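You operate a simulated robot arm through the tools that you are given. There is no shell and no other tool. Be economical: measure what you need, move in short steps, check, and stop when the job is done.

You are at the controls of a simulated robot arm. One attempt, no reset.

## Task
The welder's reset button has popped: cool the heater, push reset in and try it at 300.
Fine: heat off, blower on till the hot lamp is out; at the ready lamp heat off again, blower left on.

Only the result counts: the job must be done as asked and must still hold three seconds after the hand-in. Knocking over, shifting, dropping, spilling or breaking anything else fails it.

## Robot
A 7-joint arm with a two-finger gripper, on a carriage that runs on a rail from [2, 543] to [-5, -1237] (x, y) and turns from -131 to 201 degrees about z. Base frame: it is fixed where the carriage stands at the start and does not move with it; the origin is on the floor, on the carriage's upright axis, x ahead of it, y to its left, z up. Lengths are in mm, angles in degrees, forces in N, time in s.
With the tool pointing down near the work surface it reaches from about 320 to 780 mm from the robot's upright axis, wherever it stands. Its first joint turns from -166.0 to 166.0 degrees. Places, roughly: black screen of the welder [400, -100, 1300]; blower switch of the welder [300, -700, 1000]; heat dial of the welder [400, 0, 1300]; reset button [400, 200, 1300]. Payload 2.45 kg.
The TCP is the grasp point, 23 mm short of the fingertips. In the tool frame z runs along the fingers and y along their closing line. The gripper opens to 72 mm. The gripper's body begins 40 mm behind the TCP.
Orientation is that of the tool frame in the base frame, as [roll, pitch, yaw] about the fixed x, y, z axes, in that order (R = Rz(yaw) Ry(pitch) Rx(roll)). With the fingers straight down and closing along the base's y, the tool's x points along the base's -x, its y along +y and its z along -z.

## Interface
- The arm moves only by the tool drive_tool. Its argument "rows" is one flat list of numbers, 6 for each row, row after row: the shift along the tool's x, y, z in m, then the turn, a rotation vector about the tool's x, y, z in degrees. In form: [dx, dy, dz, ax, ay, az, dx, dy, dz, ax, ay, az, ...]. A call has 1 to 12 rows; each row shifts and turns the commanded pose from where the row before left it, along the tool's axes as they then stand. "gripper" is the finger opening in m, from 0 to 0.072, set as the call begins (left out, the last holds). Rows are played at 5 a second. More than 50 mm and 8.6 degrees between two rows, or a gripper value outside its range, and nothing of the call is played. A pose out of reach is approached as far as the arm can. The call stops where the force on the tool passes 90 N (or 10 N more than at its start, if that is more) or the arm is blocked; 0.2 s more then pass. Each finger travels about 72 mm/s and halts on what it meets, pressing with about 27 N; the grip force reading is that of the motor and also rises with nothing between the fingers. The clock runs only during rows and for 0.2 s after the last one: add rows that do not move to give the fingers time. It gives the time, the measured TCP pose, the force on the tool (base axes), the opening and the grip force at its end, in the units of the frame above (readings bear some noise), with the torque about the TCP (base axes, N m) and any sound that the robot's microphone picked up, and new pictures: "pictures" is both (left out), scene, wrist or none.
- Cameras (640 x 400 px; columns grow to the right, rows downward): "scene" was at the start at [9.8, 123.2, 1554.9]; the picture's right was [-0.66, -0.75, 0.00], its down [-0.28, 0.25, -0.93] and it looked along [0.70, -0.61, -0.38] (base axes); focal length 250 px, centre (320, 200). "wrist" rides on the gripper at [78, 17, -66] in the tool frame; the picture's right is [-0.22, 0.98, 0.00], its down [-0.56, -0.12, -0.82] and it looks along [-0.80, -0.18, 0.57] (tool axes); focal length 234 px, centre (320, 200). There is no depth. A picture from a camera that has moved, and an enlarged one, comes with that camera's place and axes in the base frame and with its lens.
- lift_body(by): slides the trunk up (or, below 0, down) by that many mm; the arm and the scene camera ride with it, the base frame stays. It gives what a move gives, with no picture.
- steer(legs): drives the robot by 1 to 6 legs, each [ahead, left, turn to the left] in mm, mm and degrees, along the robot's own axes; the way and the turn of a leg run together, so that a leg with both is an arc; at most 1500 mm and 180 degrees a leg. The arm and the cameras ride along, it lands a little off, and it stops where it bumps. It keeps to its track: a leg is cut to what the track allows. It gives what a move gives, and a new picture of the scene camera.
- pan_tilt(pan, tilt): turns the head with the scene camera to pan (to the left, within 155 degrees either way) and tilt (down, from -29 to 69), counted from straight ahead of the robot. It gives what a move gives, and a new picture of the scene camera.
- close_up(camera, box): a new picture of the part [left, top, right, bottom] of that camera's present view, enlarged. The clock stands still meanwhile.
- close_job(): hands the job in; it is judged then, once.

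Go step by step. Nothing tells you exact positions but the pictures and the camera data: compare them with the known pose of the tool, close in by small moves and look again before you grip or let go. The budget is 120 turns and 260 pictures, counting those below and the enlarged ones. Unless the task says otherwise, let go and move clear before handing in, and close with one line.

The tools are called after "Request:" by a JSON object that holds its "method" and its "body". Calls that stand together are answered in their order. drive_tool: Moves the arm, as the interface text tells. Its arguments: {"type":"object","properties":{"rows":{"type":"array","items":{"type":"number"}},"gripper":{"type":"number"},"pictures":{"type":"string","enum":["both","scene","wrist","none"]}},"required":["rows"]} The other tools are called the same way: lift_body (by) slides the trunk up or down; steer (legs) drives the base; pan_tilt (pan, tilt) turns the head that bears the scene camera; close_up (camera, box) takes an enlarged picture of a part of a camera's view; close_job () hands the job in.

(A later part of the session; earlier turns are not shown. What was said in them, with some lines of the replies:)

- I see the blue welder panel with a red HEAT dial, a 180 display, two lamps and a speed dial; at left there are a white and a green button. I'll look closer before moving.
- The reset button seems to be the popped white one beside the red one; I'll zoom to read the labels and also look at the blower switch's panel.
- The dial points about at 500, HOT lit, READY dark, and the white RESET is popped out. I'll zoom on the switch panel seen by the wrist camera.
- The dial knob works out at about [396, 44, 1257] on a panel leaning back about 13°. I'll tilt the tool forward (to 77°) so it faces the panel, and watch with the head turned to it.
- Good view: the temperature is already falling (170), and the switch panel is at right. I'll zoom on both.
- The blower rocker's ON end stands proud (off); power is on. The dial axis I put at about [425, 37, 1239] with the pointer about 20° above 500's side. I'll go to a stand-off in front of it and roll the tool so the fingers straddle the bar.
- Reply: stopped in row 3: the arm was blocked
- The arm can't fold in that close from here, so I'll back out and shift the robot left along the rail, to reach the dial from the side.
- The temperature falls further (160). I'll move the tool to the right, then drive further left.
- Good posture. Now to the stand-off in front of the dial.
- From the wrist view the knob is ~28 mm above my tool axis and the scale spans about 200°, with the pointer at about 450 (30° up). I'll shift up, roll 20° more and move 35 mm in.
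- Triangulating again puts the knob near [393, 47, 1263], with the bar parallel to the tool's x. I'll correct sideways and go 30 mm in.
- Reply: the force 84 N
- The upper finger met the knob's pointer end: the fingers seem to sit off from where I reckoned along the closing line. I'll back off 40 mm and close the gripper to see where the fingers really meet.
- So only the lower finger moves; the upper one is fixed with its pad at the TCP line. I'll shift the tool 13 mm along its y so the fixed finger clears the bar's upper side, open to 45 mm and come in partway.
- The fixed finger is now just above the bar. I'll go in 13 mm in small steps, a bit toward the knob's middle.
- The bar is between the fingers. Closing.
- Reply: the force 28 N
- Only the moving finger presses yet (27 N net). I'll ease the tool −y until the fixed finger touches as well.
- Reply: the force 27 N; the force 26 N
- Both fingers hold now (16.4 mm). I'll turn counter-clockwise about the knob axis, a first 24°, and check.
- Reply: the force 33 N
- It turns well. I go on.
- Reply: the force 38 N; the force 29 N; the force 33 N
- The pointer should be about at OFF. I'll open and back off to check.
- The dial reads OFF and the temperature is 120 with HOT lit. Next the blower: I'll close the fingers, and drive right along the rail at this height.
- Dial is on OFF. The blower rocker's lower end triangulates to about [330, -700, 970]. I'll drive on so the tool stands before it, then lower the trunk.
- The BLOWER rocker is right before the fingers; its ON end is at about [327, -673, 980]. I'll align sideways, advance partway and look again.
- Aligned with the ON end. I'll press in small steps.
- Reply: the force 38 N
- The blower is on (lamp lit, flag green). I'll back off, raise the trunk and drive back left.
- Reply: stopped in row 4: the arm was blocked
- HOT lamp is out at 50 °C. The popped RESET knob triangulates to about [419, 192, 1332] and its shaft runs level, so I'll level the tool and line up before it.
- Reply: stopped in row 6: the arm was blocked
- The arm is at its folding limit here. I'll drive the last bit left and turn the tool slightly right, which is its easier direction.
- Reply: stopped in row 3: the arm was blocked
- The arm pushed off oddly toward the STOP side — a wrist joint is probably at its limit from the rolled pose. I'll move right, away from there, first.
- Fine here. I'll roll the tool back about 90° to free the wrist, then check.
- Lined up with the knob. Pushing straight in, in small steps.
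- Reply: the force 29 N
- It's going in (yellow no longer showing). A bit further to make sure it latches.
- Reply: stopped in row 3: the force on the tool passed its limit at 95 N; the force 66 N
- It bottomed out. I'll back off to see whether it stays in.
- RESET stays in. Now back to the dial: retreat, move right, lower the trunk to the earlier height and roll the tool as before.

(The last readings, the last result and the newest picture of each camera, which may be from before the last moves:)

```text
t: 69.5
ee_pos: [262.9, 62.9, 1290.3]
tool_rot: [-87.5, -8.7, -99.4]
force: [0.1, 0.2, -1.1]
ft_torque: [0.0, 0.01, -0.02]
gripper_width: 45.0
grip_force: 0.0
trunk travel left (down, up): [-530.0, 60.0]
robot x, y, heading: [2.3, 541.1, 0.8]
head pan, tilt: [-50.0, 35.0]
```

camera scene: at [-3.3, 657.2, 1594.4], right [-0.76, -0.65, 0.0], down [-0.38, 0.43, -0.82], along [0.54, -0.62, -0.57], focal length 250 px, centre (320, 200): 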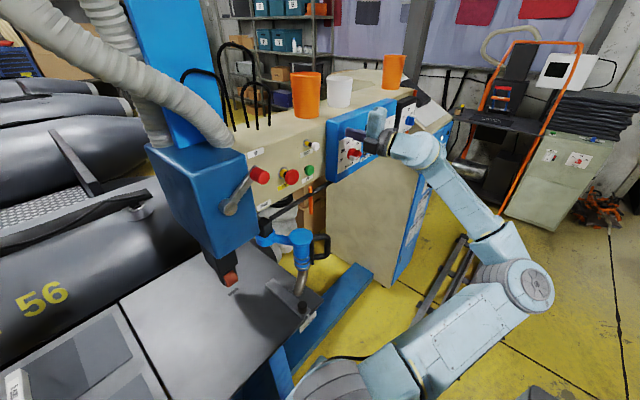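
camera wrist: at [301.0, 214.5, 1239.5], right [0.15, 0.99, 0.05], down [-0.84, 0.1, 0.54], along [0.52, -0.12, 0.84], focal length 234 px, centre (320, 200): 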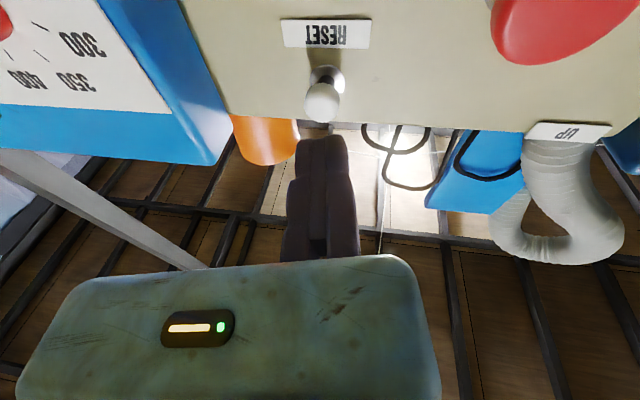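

Request:
{"method": "drive_tool", "body": {"rows": [0, 0, 0, -4.63, -4.47, -0.67, 0, 0, 0, -4.63, -4.47, -0.67, 0, 0, 0, -4.63, -4.47, -0.67, 0.011, 0.0095, -0.003, 0, 0, 0, 0, 0, 0.03, 0, 0, 0, 0, 0, 0.03, 0, 0, 0, 0, 0, 0, 0, 0, 0], "pictures": "none"}}

Request:
{"method": "close_up", "body": {"camera": "wrist", "box": [200, 10, 440, 160]}}

Request:
{"method": "pan_tilt", "body": {"pan": -42, "tilt": 25}}

Request:
{"method": "close_up", "body": {"camera": "scene", "box": [350, 140, 470, 220]}}

```text
t: 71.1
ee_pos: [319.2, 53.2, 1269.4]
tool_rot: [-103.7, -9.5, -85.7]
force: [-0.1, 0.3, -0.9]
ft_torque: [0.01, 0.02, -0.03]
gripper_width: 45.1
grip_force: 0.0
trunk travel left (down, up): [-530.0, 60.0]
robot x, y, heading: [3.2, 538.0, 0.8]
head pan, tilt: [-50.0, 35.0]
```

```text
2.67 times, centred on (320, 85) of wrist
camera zoom: at [257.5, -29.6, 1281.5], right [-0.23, 0.04, -0.97], down [-0.81, 0.55, 0.22], along [0.54, 0.84, -0.09], focal length 624 px, centre (320, 507)
```

zoom: 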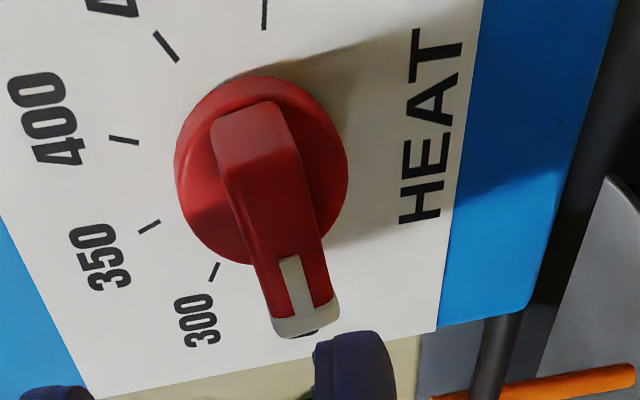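

```text
t: 71.8
ee_pos: [319.7, 51.8, 1269.8]
tool_rot: [-103.6, -9.4, -85.7]
force: [-0.4, -0.1, 0.3]
ft_torque: [-0.01, 0.02, 0.01]
gripper_width: 45.0
grip_force: 0.0
trunk travel left (down, up): [-530.0, 60.0]
robot x, y, heading: [4.9, 542.5, 0.8]
head pan, tilt: [-42.0, 25.0]
camera scene: at [8.8, 663.3, 1555.1], right [-0.66, -0.75, 0.0], down [-0.32, 0.28, -0.91], along [0.68, -0.6, -0.42], focal length 250 px, centre (320, 200)
```

scene: 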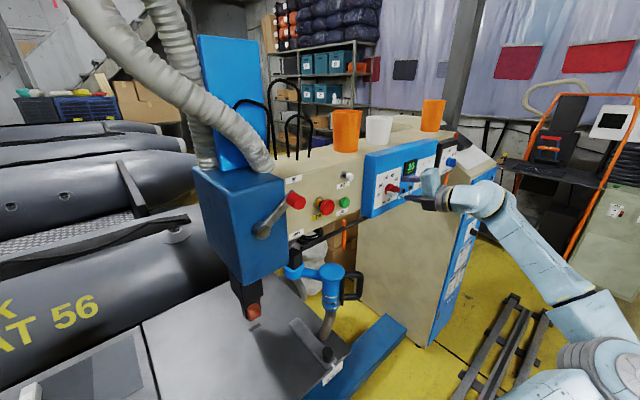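

```text
5.00 times, centred on (410, 180) of scene
camera zoom: at [8.8, 663.3, 1555.1], right [-0.66, -0.75, 0.0], down [-0.32, 0.28, -0.91], along [0.68, -0.6, -0.42], focal length 1252 px, centre (-130, 300)
```

zoom: 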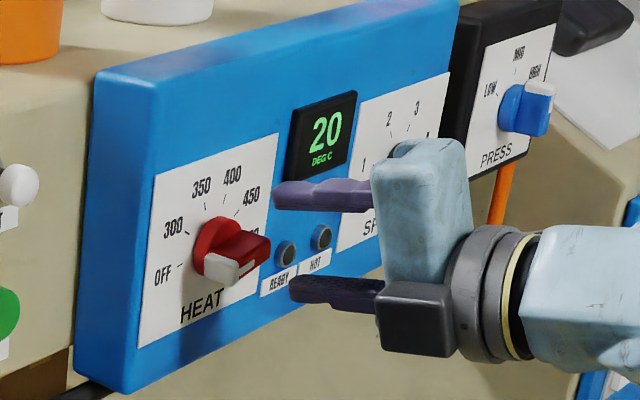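

Request:
{"method": "drive_tool", "body": {"rows": [0, 0.006, 0, 0, 2.5, 0, 0, 0, 0.015, 0, 0, 0, 0, 0, 0, 0, 0, 0], "pictures": "none"}}

Request:
{"method": "close_up", "body": {"camera": "wrist", "box": [200, 30, 440, 180]}}

```text
t: 72.6
ee_pos: [332.7, 51.0, 1260.4]
tool_rot: [-103.3, -10.1, -88.2]
force: [-0.1, 0.0, -0.6]
ft_torque: [0.0, -0.02, 0.0]
gripper_width: 44.8
grip_force: 0.0
trunk travel left (down, up): [-530.0, 60.0]
robot x, y, heading: [3.2, 544.5, 0.8]
head pan, tilt: [-42.0, 25.0]
```

```text
2.67 times, centred on (320, 105) of wrist
camera zoom: at [267.0, -28.6, 1272.4], right [-0.23, 0.04, -0.97], down [-0.79, 0.58, 0.21], along [0.57, 0.81, -0.1], focal length 624 px, centre (320, 453)
```

zoom: 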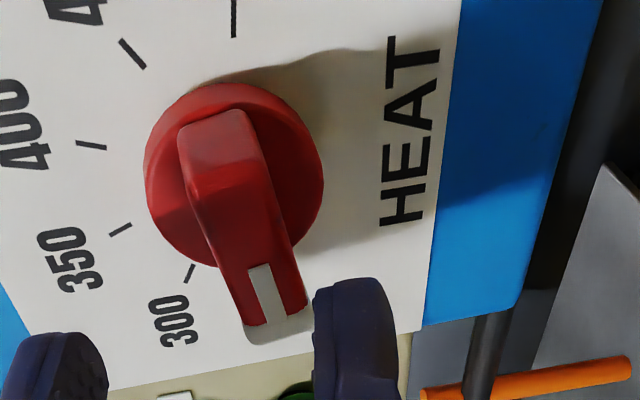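

Clear on both sides now. Going in 21 mm and closing.

Request:
{"method": "drive_tool", "body": {"rows": [0, 0, 0.008, 0, 0, 0, 0, 0, 0.008, 0, 0, 0, 0, 0, 0.006, 0, 0, 0, 0, 0, 0, 0, 0, 0], "pictures": "none"}}

Request:
{"method": "drive_tool", "body": {"rows": [0, 0, 0, 0, 0, 0, 0, 0, 0, 0, 0, 0, 0, 0, 0, 0, 0, 0, 0, 0, 0, 0, 0, 0], "gripper": 0.0, "pictures": "none"}}

Request:
{"method": "close_up", "body": {"camera": "wrist", "box": [200, 60, 440, 210]}}

```text
t: 73.6
ee_pos: [353.1, 49.6, 1255.6]
tool_rot: [-103.3, -10.0, -88.2]
force: [0.4, 0.4, -0.3]
ft_torque: [0.01, 0.01, -0.03]
gripper_width: 45.0
grip_force: 0.1
trunk travel left (down, up): [-530.0, 60.0]
robot x, y, heading: [5.5, 542.4, 0.8]
head pan, tilt: [-42.0, 25.0]
```

```text
t: 74.6
ee_pos: [352.5, 51.9, 1261.0]
tool_rot: [-102.9, -10.4, -88.3]
force: [13.9, -6.7, 39.9]
ft_torque: [0.2, -0.9, -0.17]
gripper_width: 17.0
grip_force: 42.8
trunk travel left (down, up): [-530.0, 60.0]
robot x, y, heading: [3.9, 538.5, 0.8]
head pan, tilt: [-42.0, 25.0]
```

```text
2.67 times, centred on (320, 135) of wrist
camera zoom: at [287.1, -27.4, 1271.8], right [-0.22, 0.04, -0.98], down [-0.79, 0.58, 0.2], along [0.57, 0.81, -0.1], focal length 624 px, centre (320, 373)
```

zoom: 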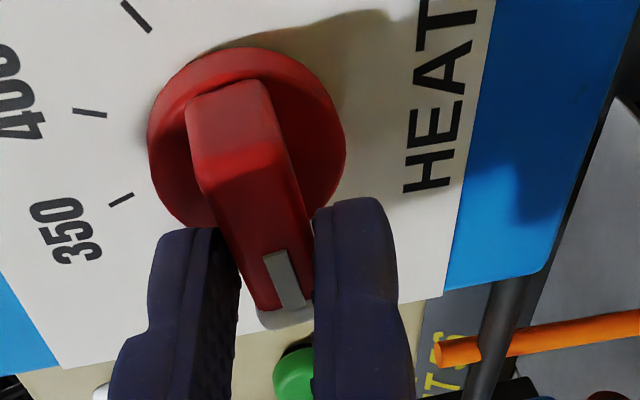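

Gripped. I'll relieve the side force and turn 40° clockwise to 300.

Request:
{"method": "drive_tool", "body": {"rows": [0, -0.004, 0, 0, 0, 0, -0.0011, -0.0002, 0, 0, 0, 8, -0.0011, -0.0002, 0, 0, 0, 8, -0.0011, -0.0002, 0, 0, 0, 8, -0.0011, -0.0002, 0, 0, 0, 8, -0.0011, -0.0002, 0, 0, 0, 8, 0, 0, 0, 0, 0, 0], "pictures": "none"}}

Request:
{"method": "close_up", "body": {"camera": "wrist", "box": [200, 60, 440, 210]}}

Request:
{"method": "close_up", "body": {"camera": "scene", "box": [350, 140, 470, 220]}}

```text
t: 76.2
ee_pos: [352.0, 56.0, 1266.1]
tool_rot: [-104.3, 28.7, -97.8]
force: [-1.7, -10.3, 39.6]
ft_torque: [-0.31, -0.98, -0.45]
gripper_width: 16.5
grip_force: 42.0
trunk travel left (down, up): [-530.0, 60.0]
robot x, y, heading: [3.0, 540.2, 0.7]
head pan, tilt: [-42.0, 25.0]
```

```text
2.67 times, centred on (320, 135) of wrist
camera zoom: at [275.7, -2.3, 1227.1], right [-0.15, 0.67, -0.72], down [-0.71, 0.44, 0.55], along [0.69, 0.6, 0.41], focal length 624 px, centre (320, 373)
```

zoom: 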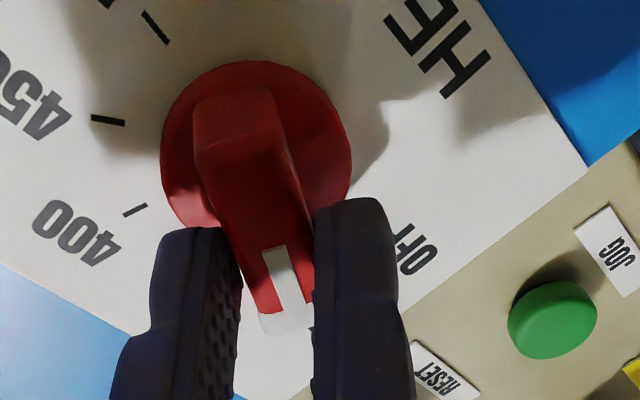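

```text
5.00 times, centred on (410, 180) of scene
camera zoom: at [6.8, 664.2, 1555.3], right [-0.66, -0.75, 0.0], down [-0.32, 0.28, -0.91], along [0.68, -0.6, -0.42], focal length 1252 px, centre (-130, 300)
```

zoom: 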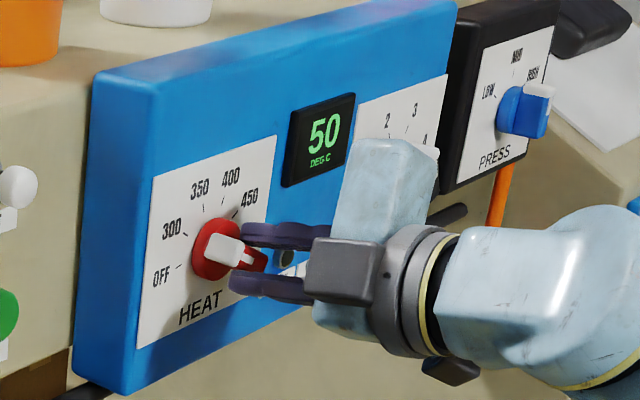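

Heating has begun (50 °C) with the pointer at 300. I keep hold and wait.

Request:
{"method": "drive_tool", "body": {"rows": [0, 0, 0, 0, 0, 0, 0, 0, 0, 0, 0, 0, 0, 0, 0, 0, 0, 0, 0, 0, 0, 0, 0, 0, 0, 0, 0, 0, 0, 0, 0, 0, 0, 0, 0, 0, 0, 0, 0, 0, 0, 0, 0, 0, 0, 0, 0, 0, 0, 0, 0, 0, 0, 0, 0, 0, 0, 0, 0, 0], "pictures": "none"}}

Request:
{"method": "close_up", "body": {"camera": "scene", "box": [350, 140, 470, 220]}}

```text
t: 78.4
ee_pos: [352.0, 56.2, 1264.4]
tool_rot: [-104.2, 28.6, -97.8]
force: [-3.4, -10.9, 40.0]
ft_torque: [-0.31, -1.1, -0.27]
gripper_width: 16.3
grip_force: 42.3
trunk travel left (down, up): [-530.0, 60.0]
robot x, y, heading: [2.7, 539.3, 0.9]
head pan, tilt: [-42.0, 25.0]
```

```text
5.00 times, centred on (410, 180) of scene
camera zoom: at [6.4, 664.1, 1555.2], right [-0.66, -0.75, 0.0], down [-0.32, 0.28, -0.91], along [0.68, -0.6, -0.42], focal length 1252 px, centre (-130, 300)
```

zoom: 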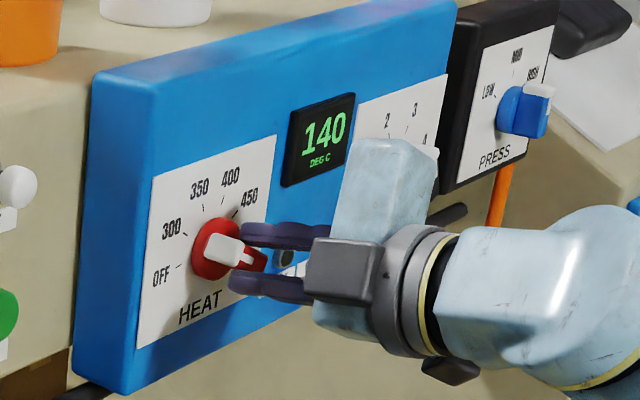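

Request:
{"method": "drive_tool", "body": {"rows": [0, 0, 0, 0, 0, 0, 0, 0, 0, 0, 0, 0, 0, 0, 0, 0, 0, 0, 0, 0, 0, 0, 0, 0, 0, 0, 0, 0, 0, 0, 0, 0, 0, 0, 0, 0, 0, 0, 0, 0, 0, 0, 0, 0, 0, 0, 0, 0, 0, 0, 0, 0, 0, 0, 0, 0, 0, 0, 0, 0, 0, 0, 0, 0, 0, 0, 0, 0, 0, 0, 0, 0], "pictures": "none"}}

Request:
{"method": "close_up", "body": {"camera": "scene", "box": [350, 140, 470, 220]}}

```text
t: 81.0
ee_pos: [351.4, 56.0, 1264.3]
tool_rot: [-104.3, 28.6, -97.8]
force: [-3.8, -12.1, 40.8]
ft_torque: [-0.32, -1.08, -0.31]
gripper_width: 16.4
grip_force: 41.9
trunk travel left (down, up): [-530.0, 60.0]
robot x, y, heading: [4.1, 544.2, 0.8]
head pan, tilt: [-42.0, 25.0]
```

```text
5.00 times, centred on (410, 180) of scene
camera zoom: at [6.4, 664.1, 1555.2], right [-0.66, -0.75, 0.0], down [-0.32, 0.28, -0.91], along [0.68, -0.6, -0.42], focal length 1252 px, centre (-130, 300)
```

zoom: 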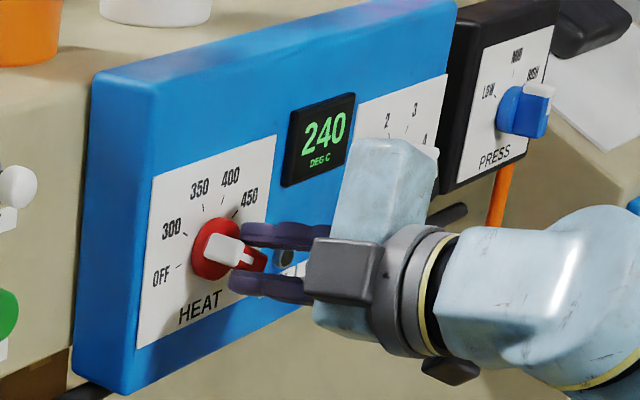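

Request:
{"method": "drive_tool", "body": {"rows": [0, 0, 0, 0, 0, 0, 0, 0, 0, 0, 0, 0, 0, 0, 0, 0, 0, 0, 0, 0, 0, 0, 0, 0, 0, 0, 0, 0, 0, 0, 0, 0, 0, 0, 0, 0, 0, 0, 0, 0, 0, 0], "pictures": "none"}}

Request:
{"method": "close_up", "body": {"camera": "scene", "box": [350, 140, 470, 220]}}

```text
t: 82.6
ee_pos: [351.9, 55.6, 1264.5]
tool_rot: [-104.3, 28.5, -97.7]
force: [-3.4, -12.3, 39.6]
ft_torque: [-0.33, -1.07, -0.37]
gripper_width: 16.6
grip_force: 42.5
trunk travel left (down, up): [-530.0, 60.0]
robot x, y, heading: [2.2, 539.5, 0.9]
head pan, tilt: [-42.0, 25.0]
```

```text
5.00 times, centred on (410, 180) of scene
camera zoom: at [6.4, 664.0, 1555.2], right [-0.66, -0.75, 0.0], down [-0.32, 0.28, -0.91], along [0.68, -0.6, -0.42], focal length 1252 px, centre (-130, 300)
```

zoom: 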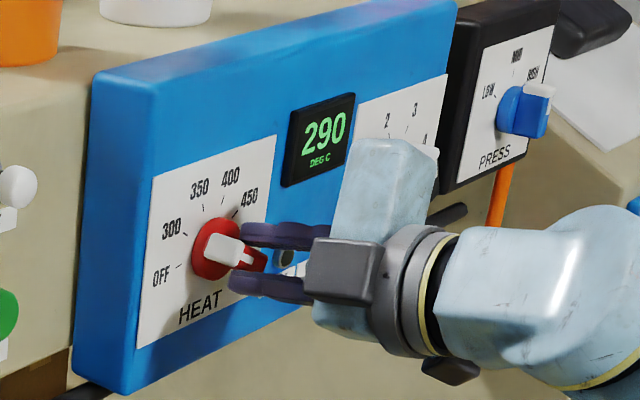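

Request:
{"method": "drive_tool", "body": {"rows": [0, 0, 0, 0, 0, 0, 0, 0, 0, 0, 0, 0, 0, 0, 0, 0, 0, 0, 0, 0, 0, 0, 0, 0, 0, 0, 0, 0, 0, 0], "pictures": "none"}}

Request:
{"method": "close_up", "body": {"camera": "scene", "box": [380, 150, 450, 200]}}

```text
t: 83.8
ee_pos: [352.1, 55.5, 1263.3]
tool_rot: [-104.4, 28.6, -97.6]
force: [-4.3, -11.9, 39.4]
ft_torque: [-0.34, -1.07, -0.33]
gripper_width: 16.3
grip_force: 42.2
trunk travel left (down, up): [-530.0, 60.0]
robot x, y, heading: [-1.4, 542.4, 0.7]
head pan, tilt: [-42.0, 25.0]
```

```text
8.00 times, centred on (415, 175) of scene
camera zoom: at [6.4, 664.0, 1555.2], right [-0.66, -0.75, 0.0], down [-0.32, 0.28, -0.91], along [0.68, -0.6, -0.42], focal length 2004 px, centre (-440, 400)
```

zoom: 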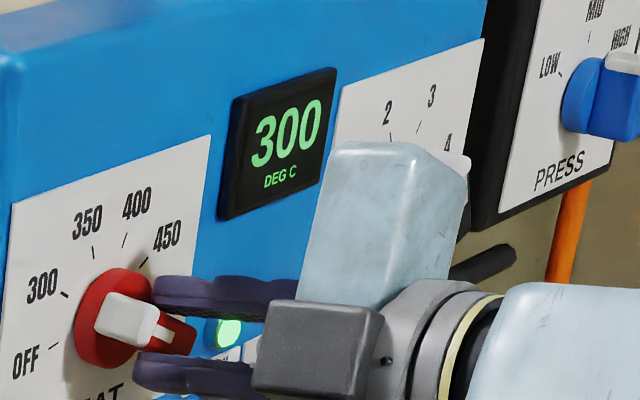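

READY is lit at 300. Turning the dial back 40° to OFF.

Request:
{"method": "drive_tool", "body": {"rows": [0.0011, 0.0002, 0, 0, 0, -8, 0.0011, 0.0002, 0, 0, 0, -8, 0.0011, 0.0002, 0, 0, 0, -8, 0.0011, 0.0002, 0, 0, 0, -8, 0.0011, 0.0002, 0, 0, 0, -8, 0, 0, 0, 0, 0, 0], "pictures": "none"}}

Request:
{"method": "close_up", "body": {"camera": "wrist", "box": [200, 60, 440, 210]}}

Request:
{"method": "close_up", "body": {"camera": "scene", "box": [350, 140, 470, 220]}}

```text
t: 85.2
ee_pos: [351.7, 51.4, 1259.6]
tool_rot: [-103.0, -10.2, -88.2]
force: [-4.7, -5.2, 30.2]
ft_torque: [0.25, -0.9, -0.4]
gripper_width: 16.5
grip_force: 42.4
trunk travel left (down, up): [-530.0, 60.0]
robot x, y, heading: [4.6, 542.4, 0.9]
head pan, tilt: [-42.0, 25.0]
```

```text
2.67 times, centred on (320, 135) of wrist
camera zoom: at [286.3, -27.3, 1272.1], right [-0.22, 0.04, -0.97], down [-0.79, 0.58, 0.2], along [0.57, 0.81, -0.1], focal length 624 px, centre (320, 373)
```

zoom: 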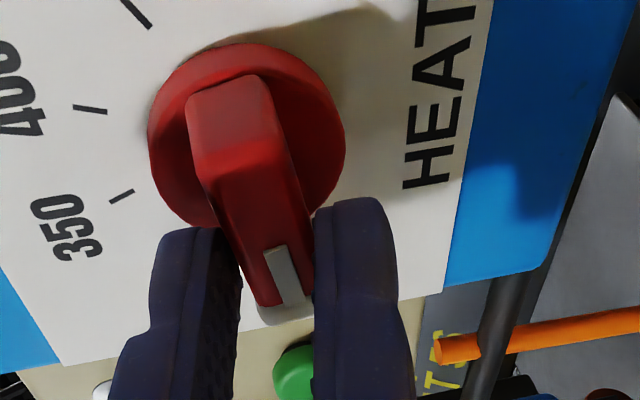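

```text
5.00 times, centred on (410, 180) of scene
camera zoom: at [6.8, 664.4, 1555.1], right [-0.66, -0.75, 0.0], down [-0.32, 0.28, -0.91], along [0.68, -0.6, -0.42], focal length 1252 px, centre (-130, 300)
```

zoom: 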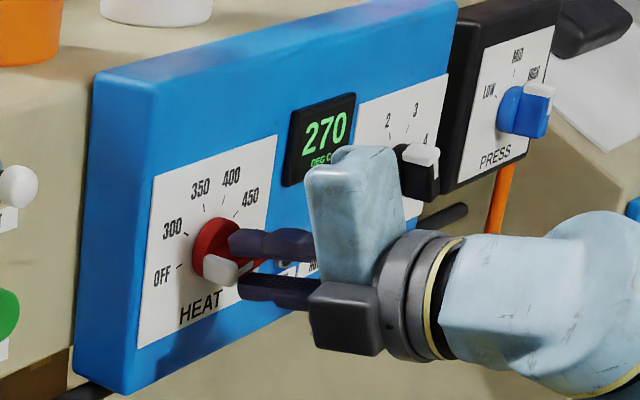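

It's cooling (270). I release and back off.

Request:
{"method": "drive_tool", "body": {"rows": [0, 0, 0, 0, 0, 0, 0, 0, 0, 0, 0, 0, 0, 0, -0.025, 0, 0, 0, 0, 0, -0.035, 0, 0, 0, 0, 0, -0.04, 0, 0, 0], "gripper": 0.045, "pictures": "scene"}}

Request:
{"method": "close_up", "body": {"camera": "scene", "box": [330, 140, 490, 240]}}

Request:
{"method": "close_up", "body": {"camera": "wrist", "box": [200, 10, 440, 160]}}

```text
t: 86.4
ee_pos: [253.9, 52.4, 1281.0]
tool_rot: [-103.3, -10.1, -88.2]
force: [-0.8, 0.2, -0.6]
ft_torque: [0.02, -0.02, 0.01]
gripper_width: 45.1
grip_force: 0.0
trunk travel left (down, up): [-530.0, 60.0]
robot x, y, heading: [-1.5, 545.1, 1.0]
head pan, tilt: [-42.0, 25.0]
camera scene: at [9.1, 663.3, 1555.2], right [-0.66, -0.75, 0.0], down [-0.32, 0.28, -0.91], along [0.68, -0.6, -0.42], focal length 250 px, centre (320, 200)
```

scene: 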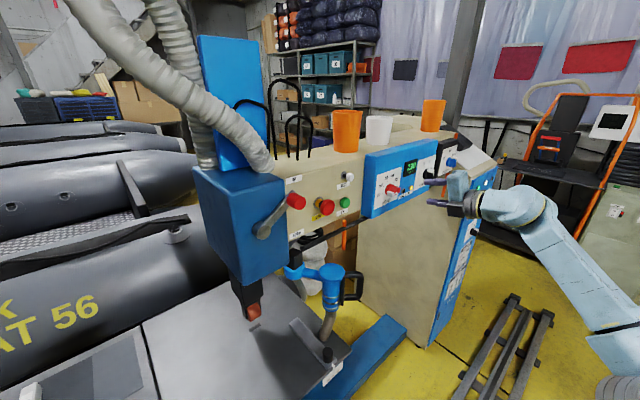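

```text
4.00 times, centred on (410, 190) of scene
camera zoom: at [9.1, 663.3, 1555.2], right [-0.66, -0.75, 0.0], down [-0.32, 0.28, -0.91], along [0.68, -0.6, -0.42], focal length 1002 px, centre (-40, 240)
```

zoom: 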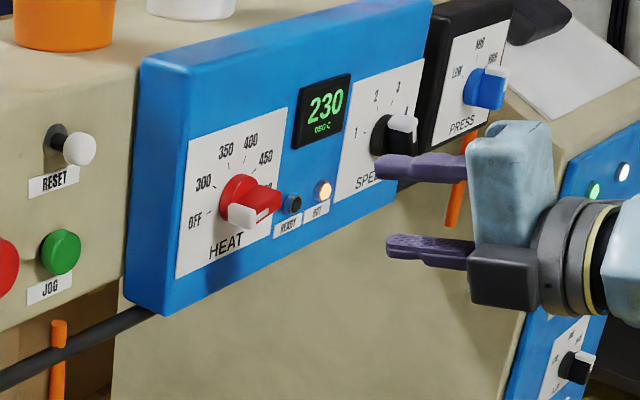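

```text
2.67 times, centred on (320, 85) of wrist
camera zoom: at [188.8, -27.2, 1293.0], right [-0.23, 0.04, -0.97], down [-0.79, 0.58, 0.21], along [0.57, 0.81, -0.1], focal length 624 px, centre (320, 507)
```

zoom: 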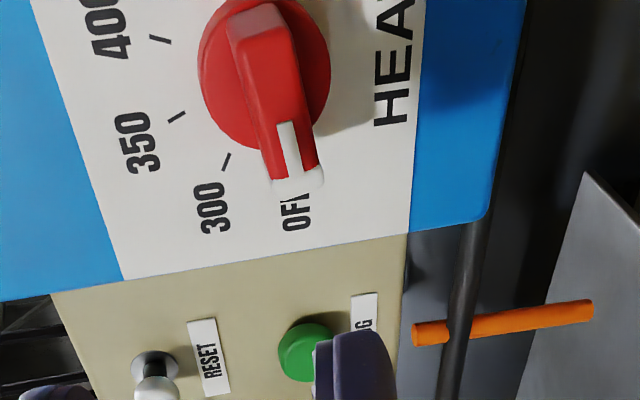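

Dial on OFF, RESET in, blower lamp still lit, and the heater is cooling under the blower; the arm is clear. Handing in.

Request:
{"method": "close_job", "body": {}}

```text
The job is handed in.
```

The welder's heater was cooled until the hot lamp went out, and RESET was pushed in and stayed in. The trial at 300 lit the ready lamp; heat is off again and the blower is still running.
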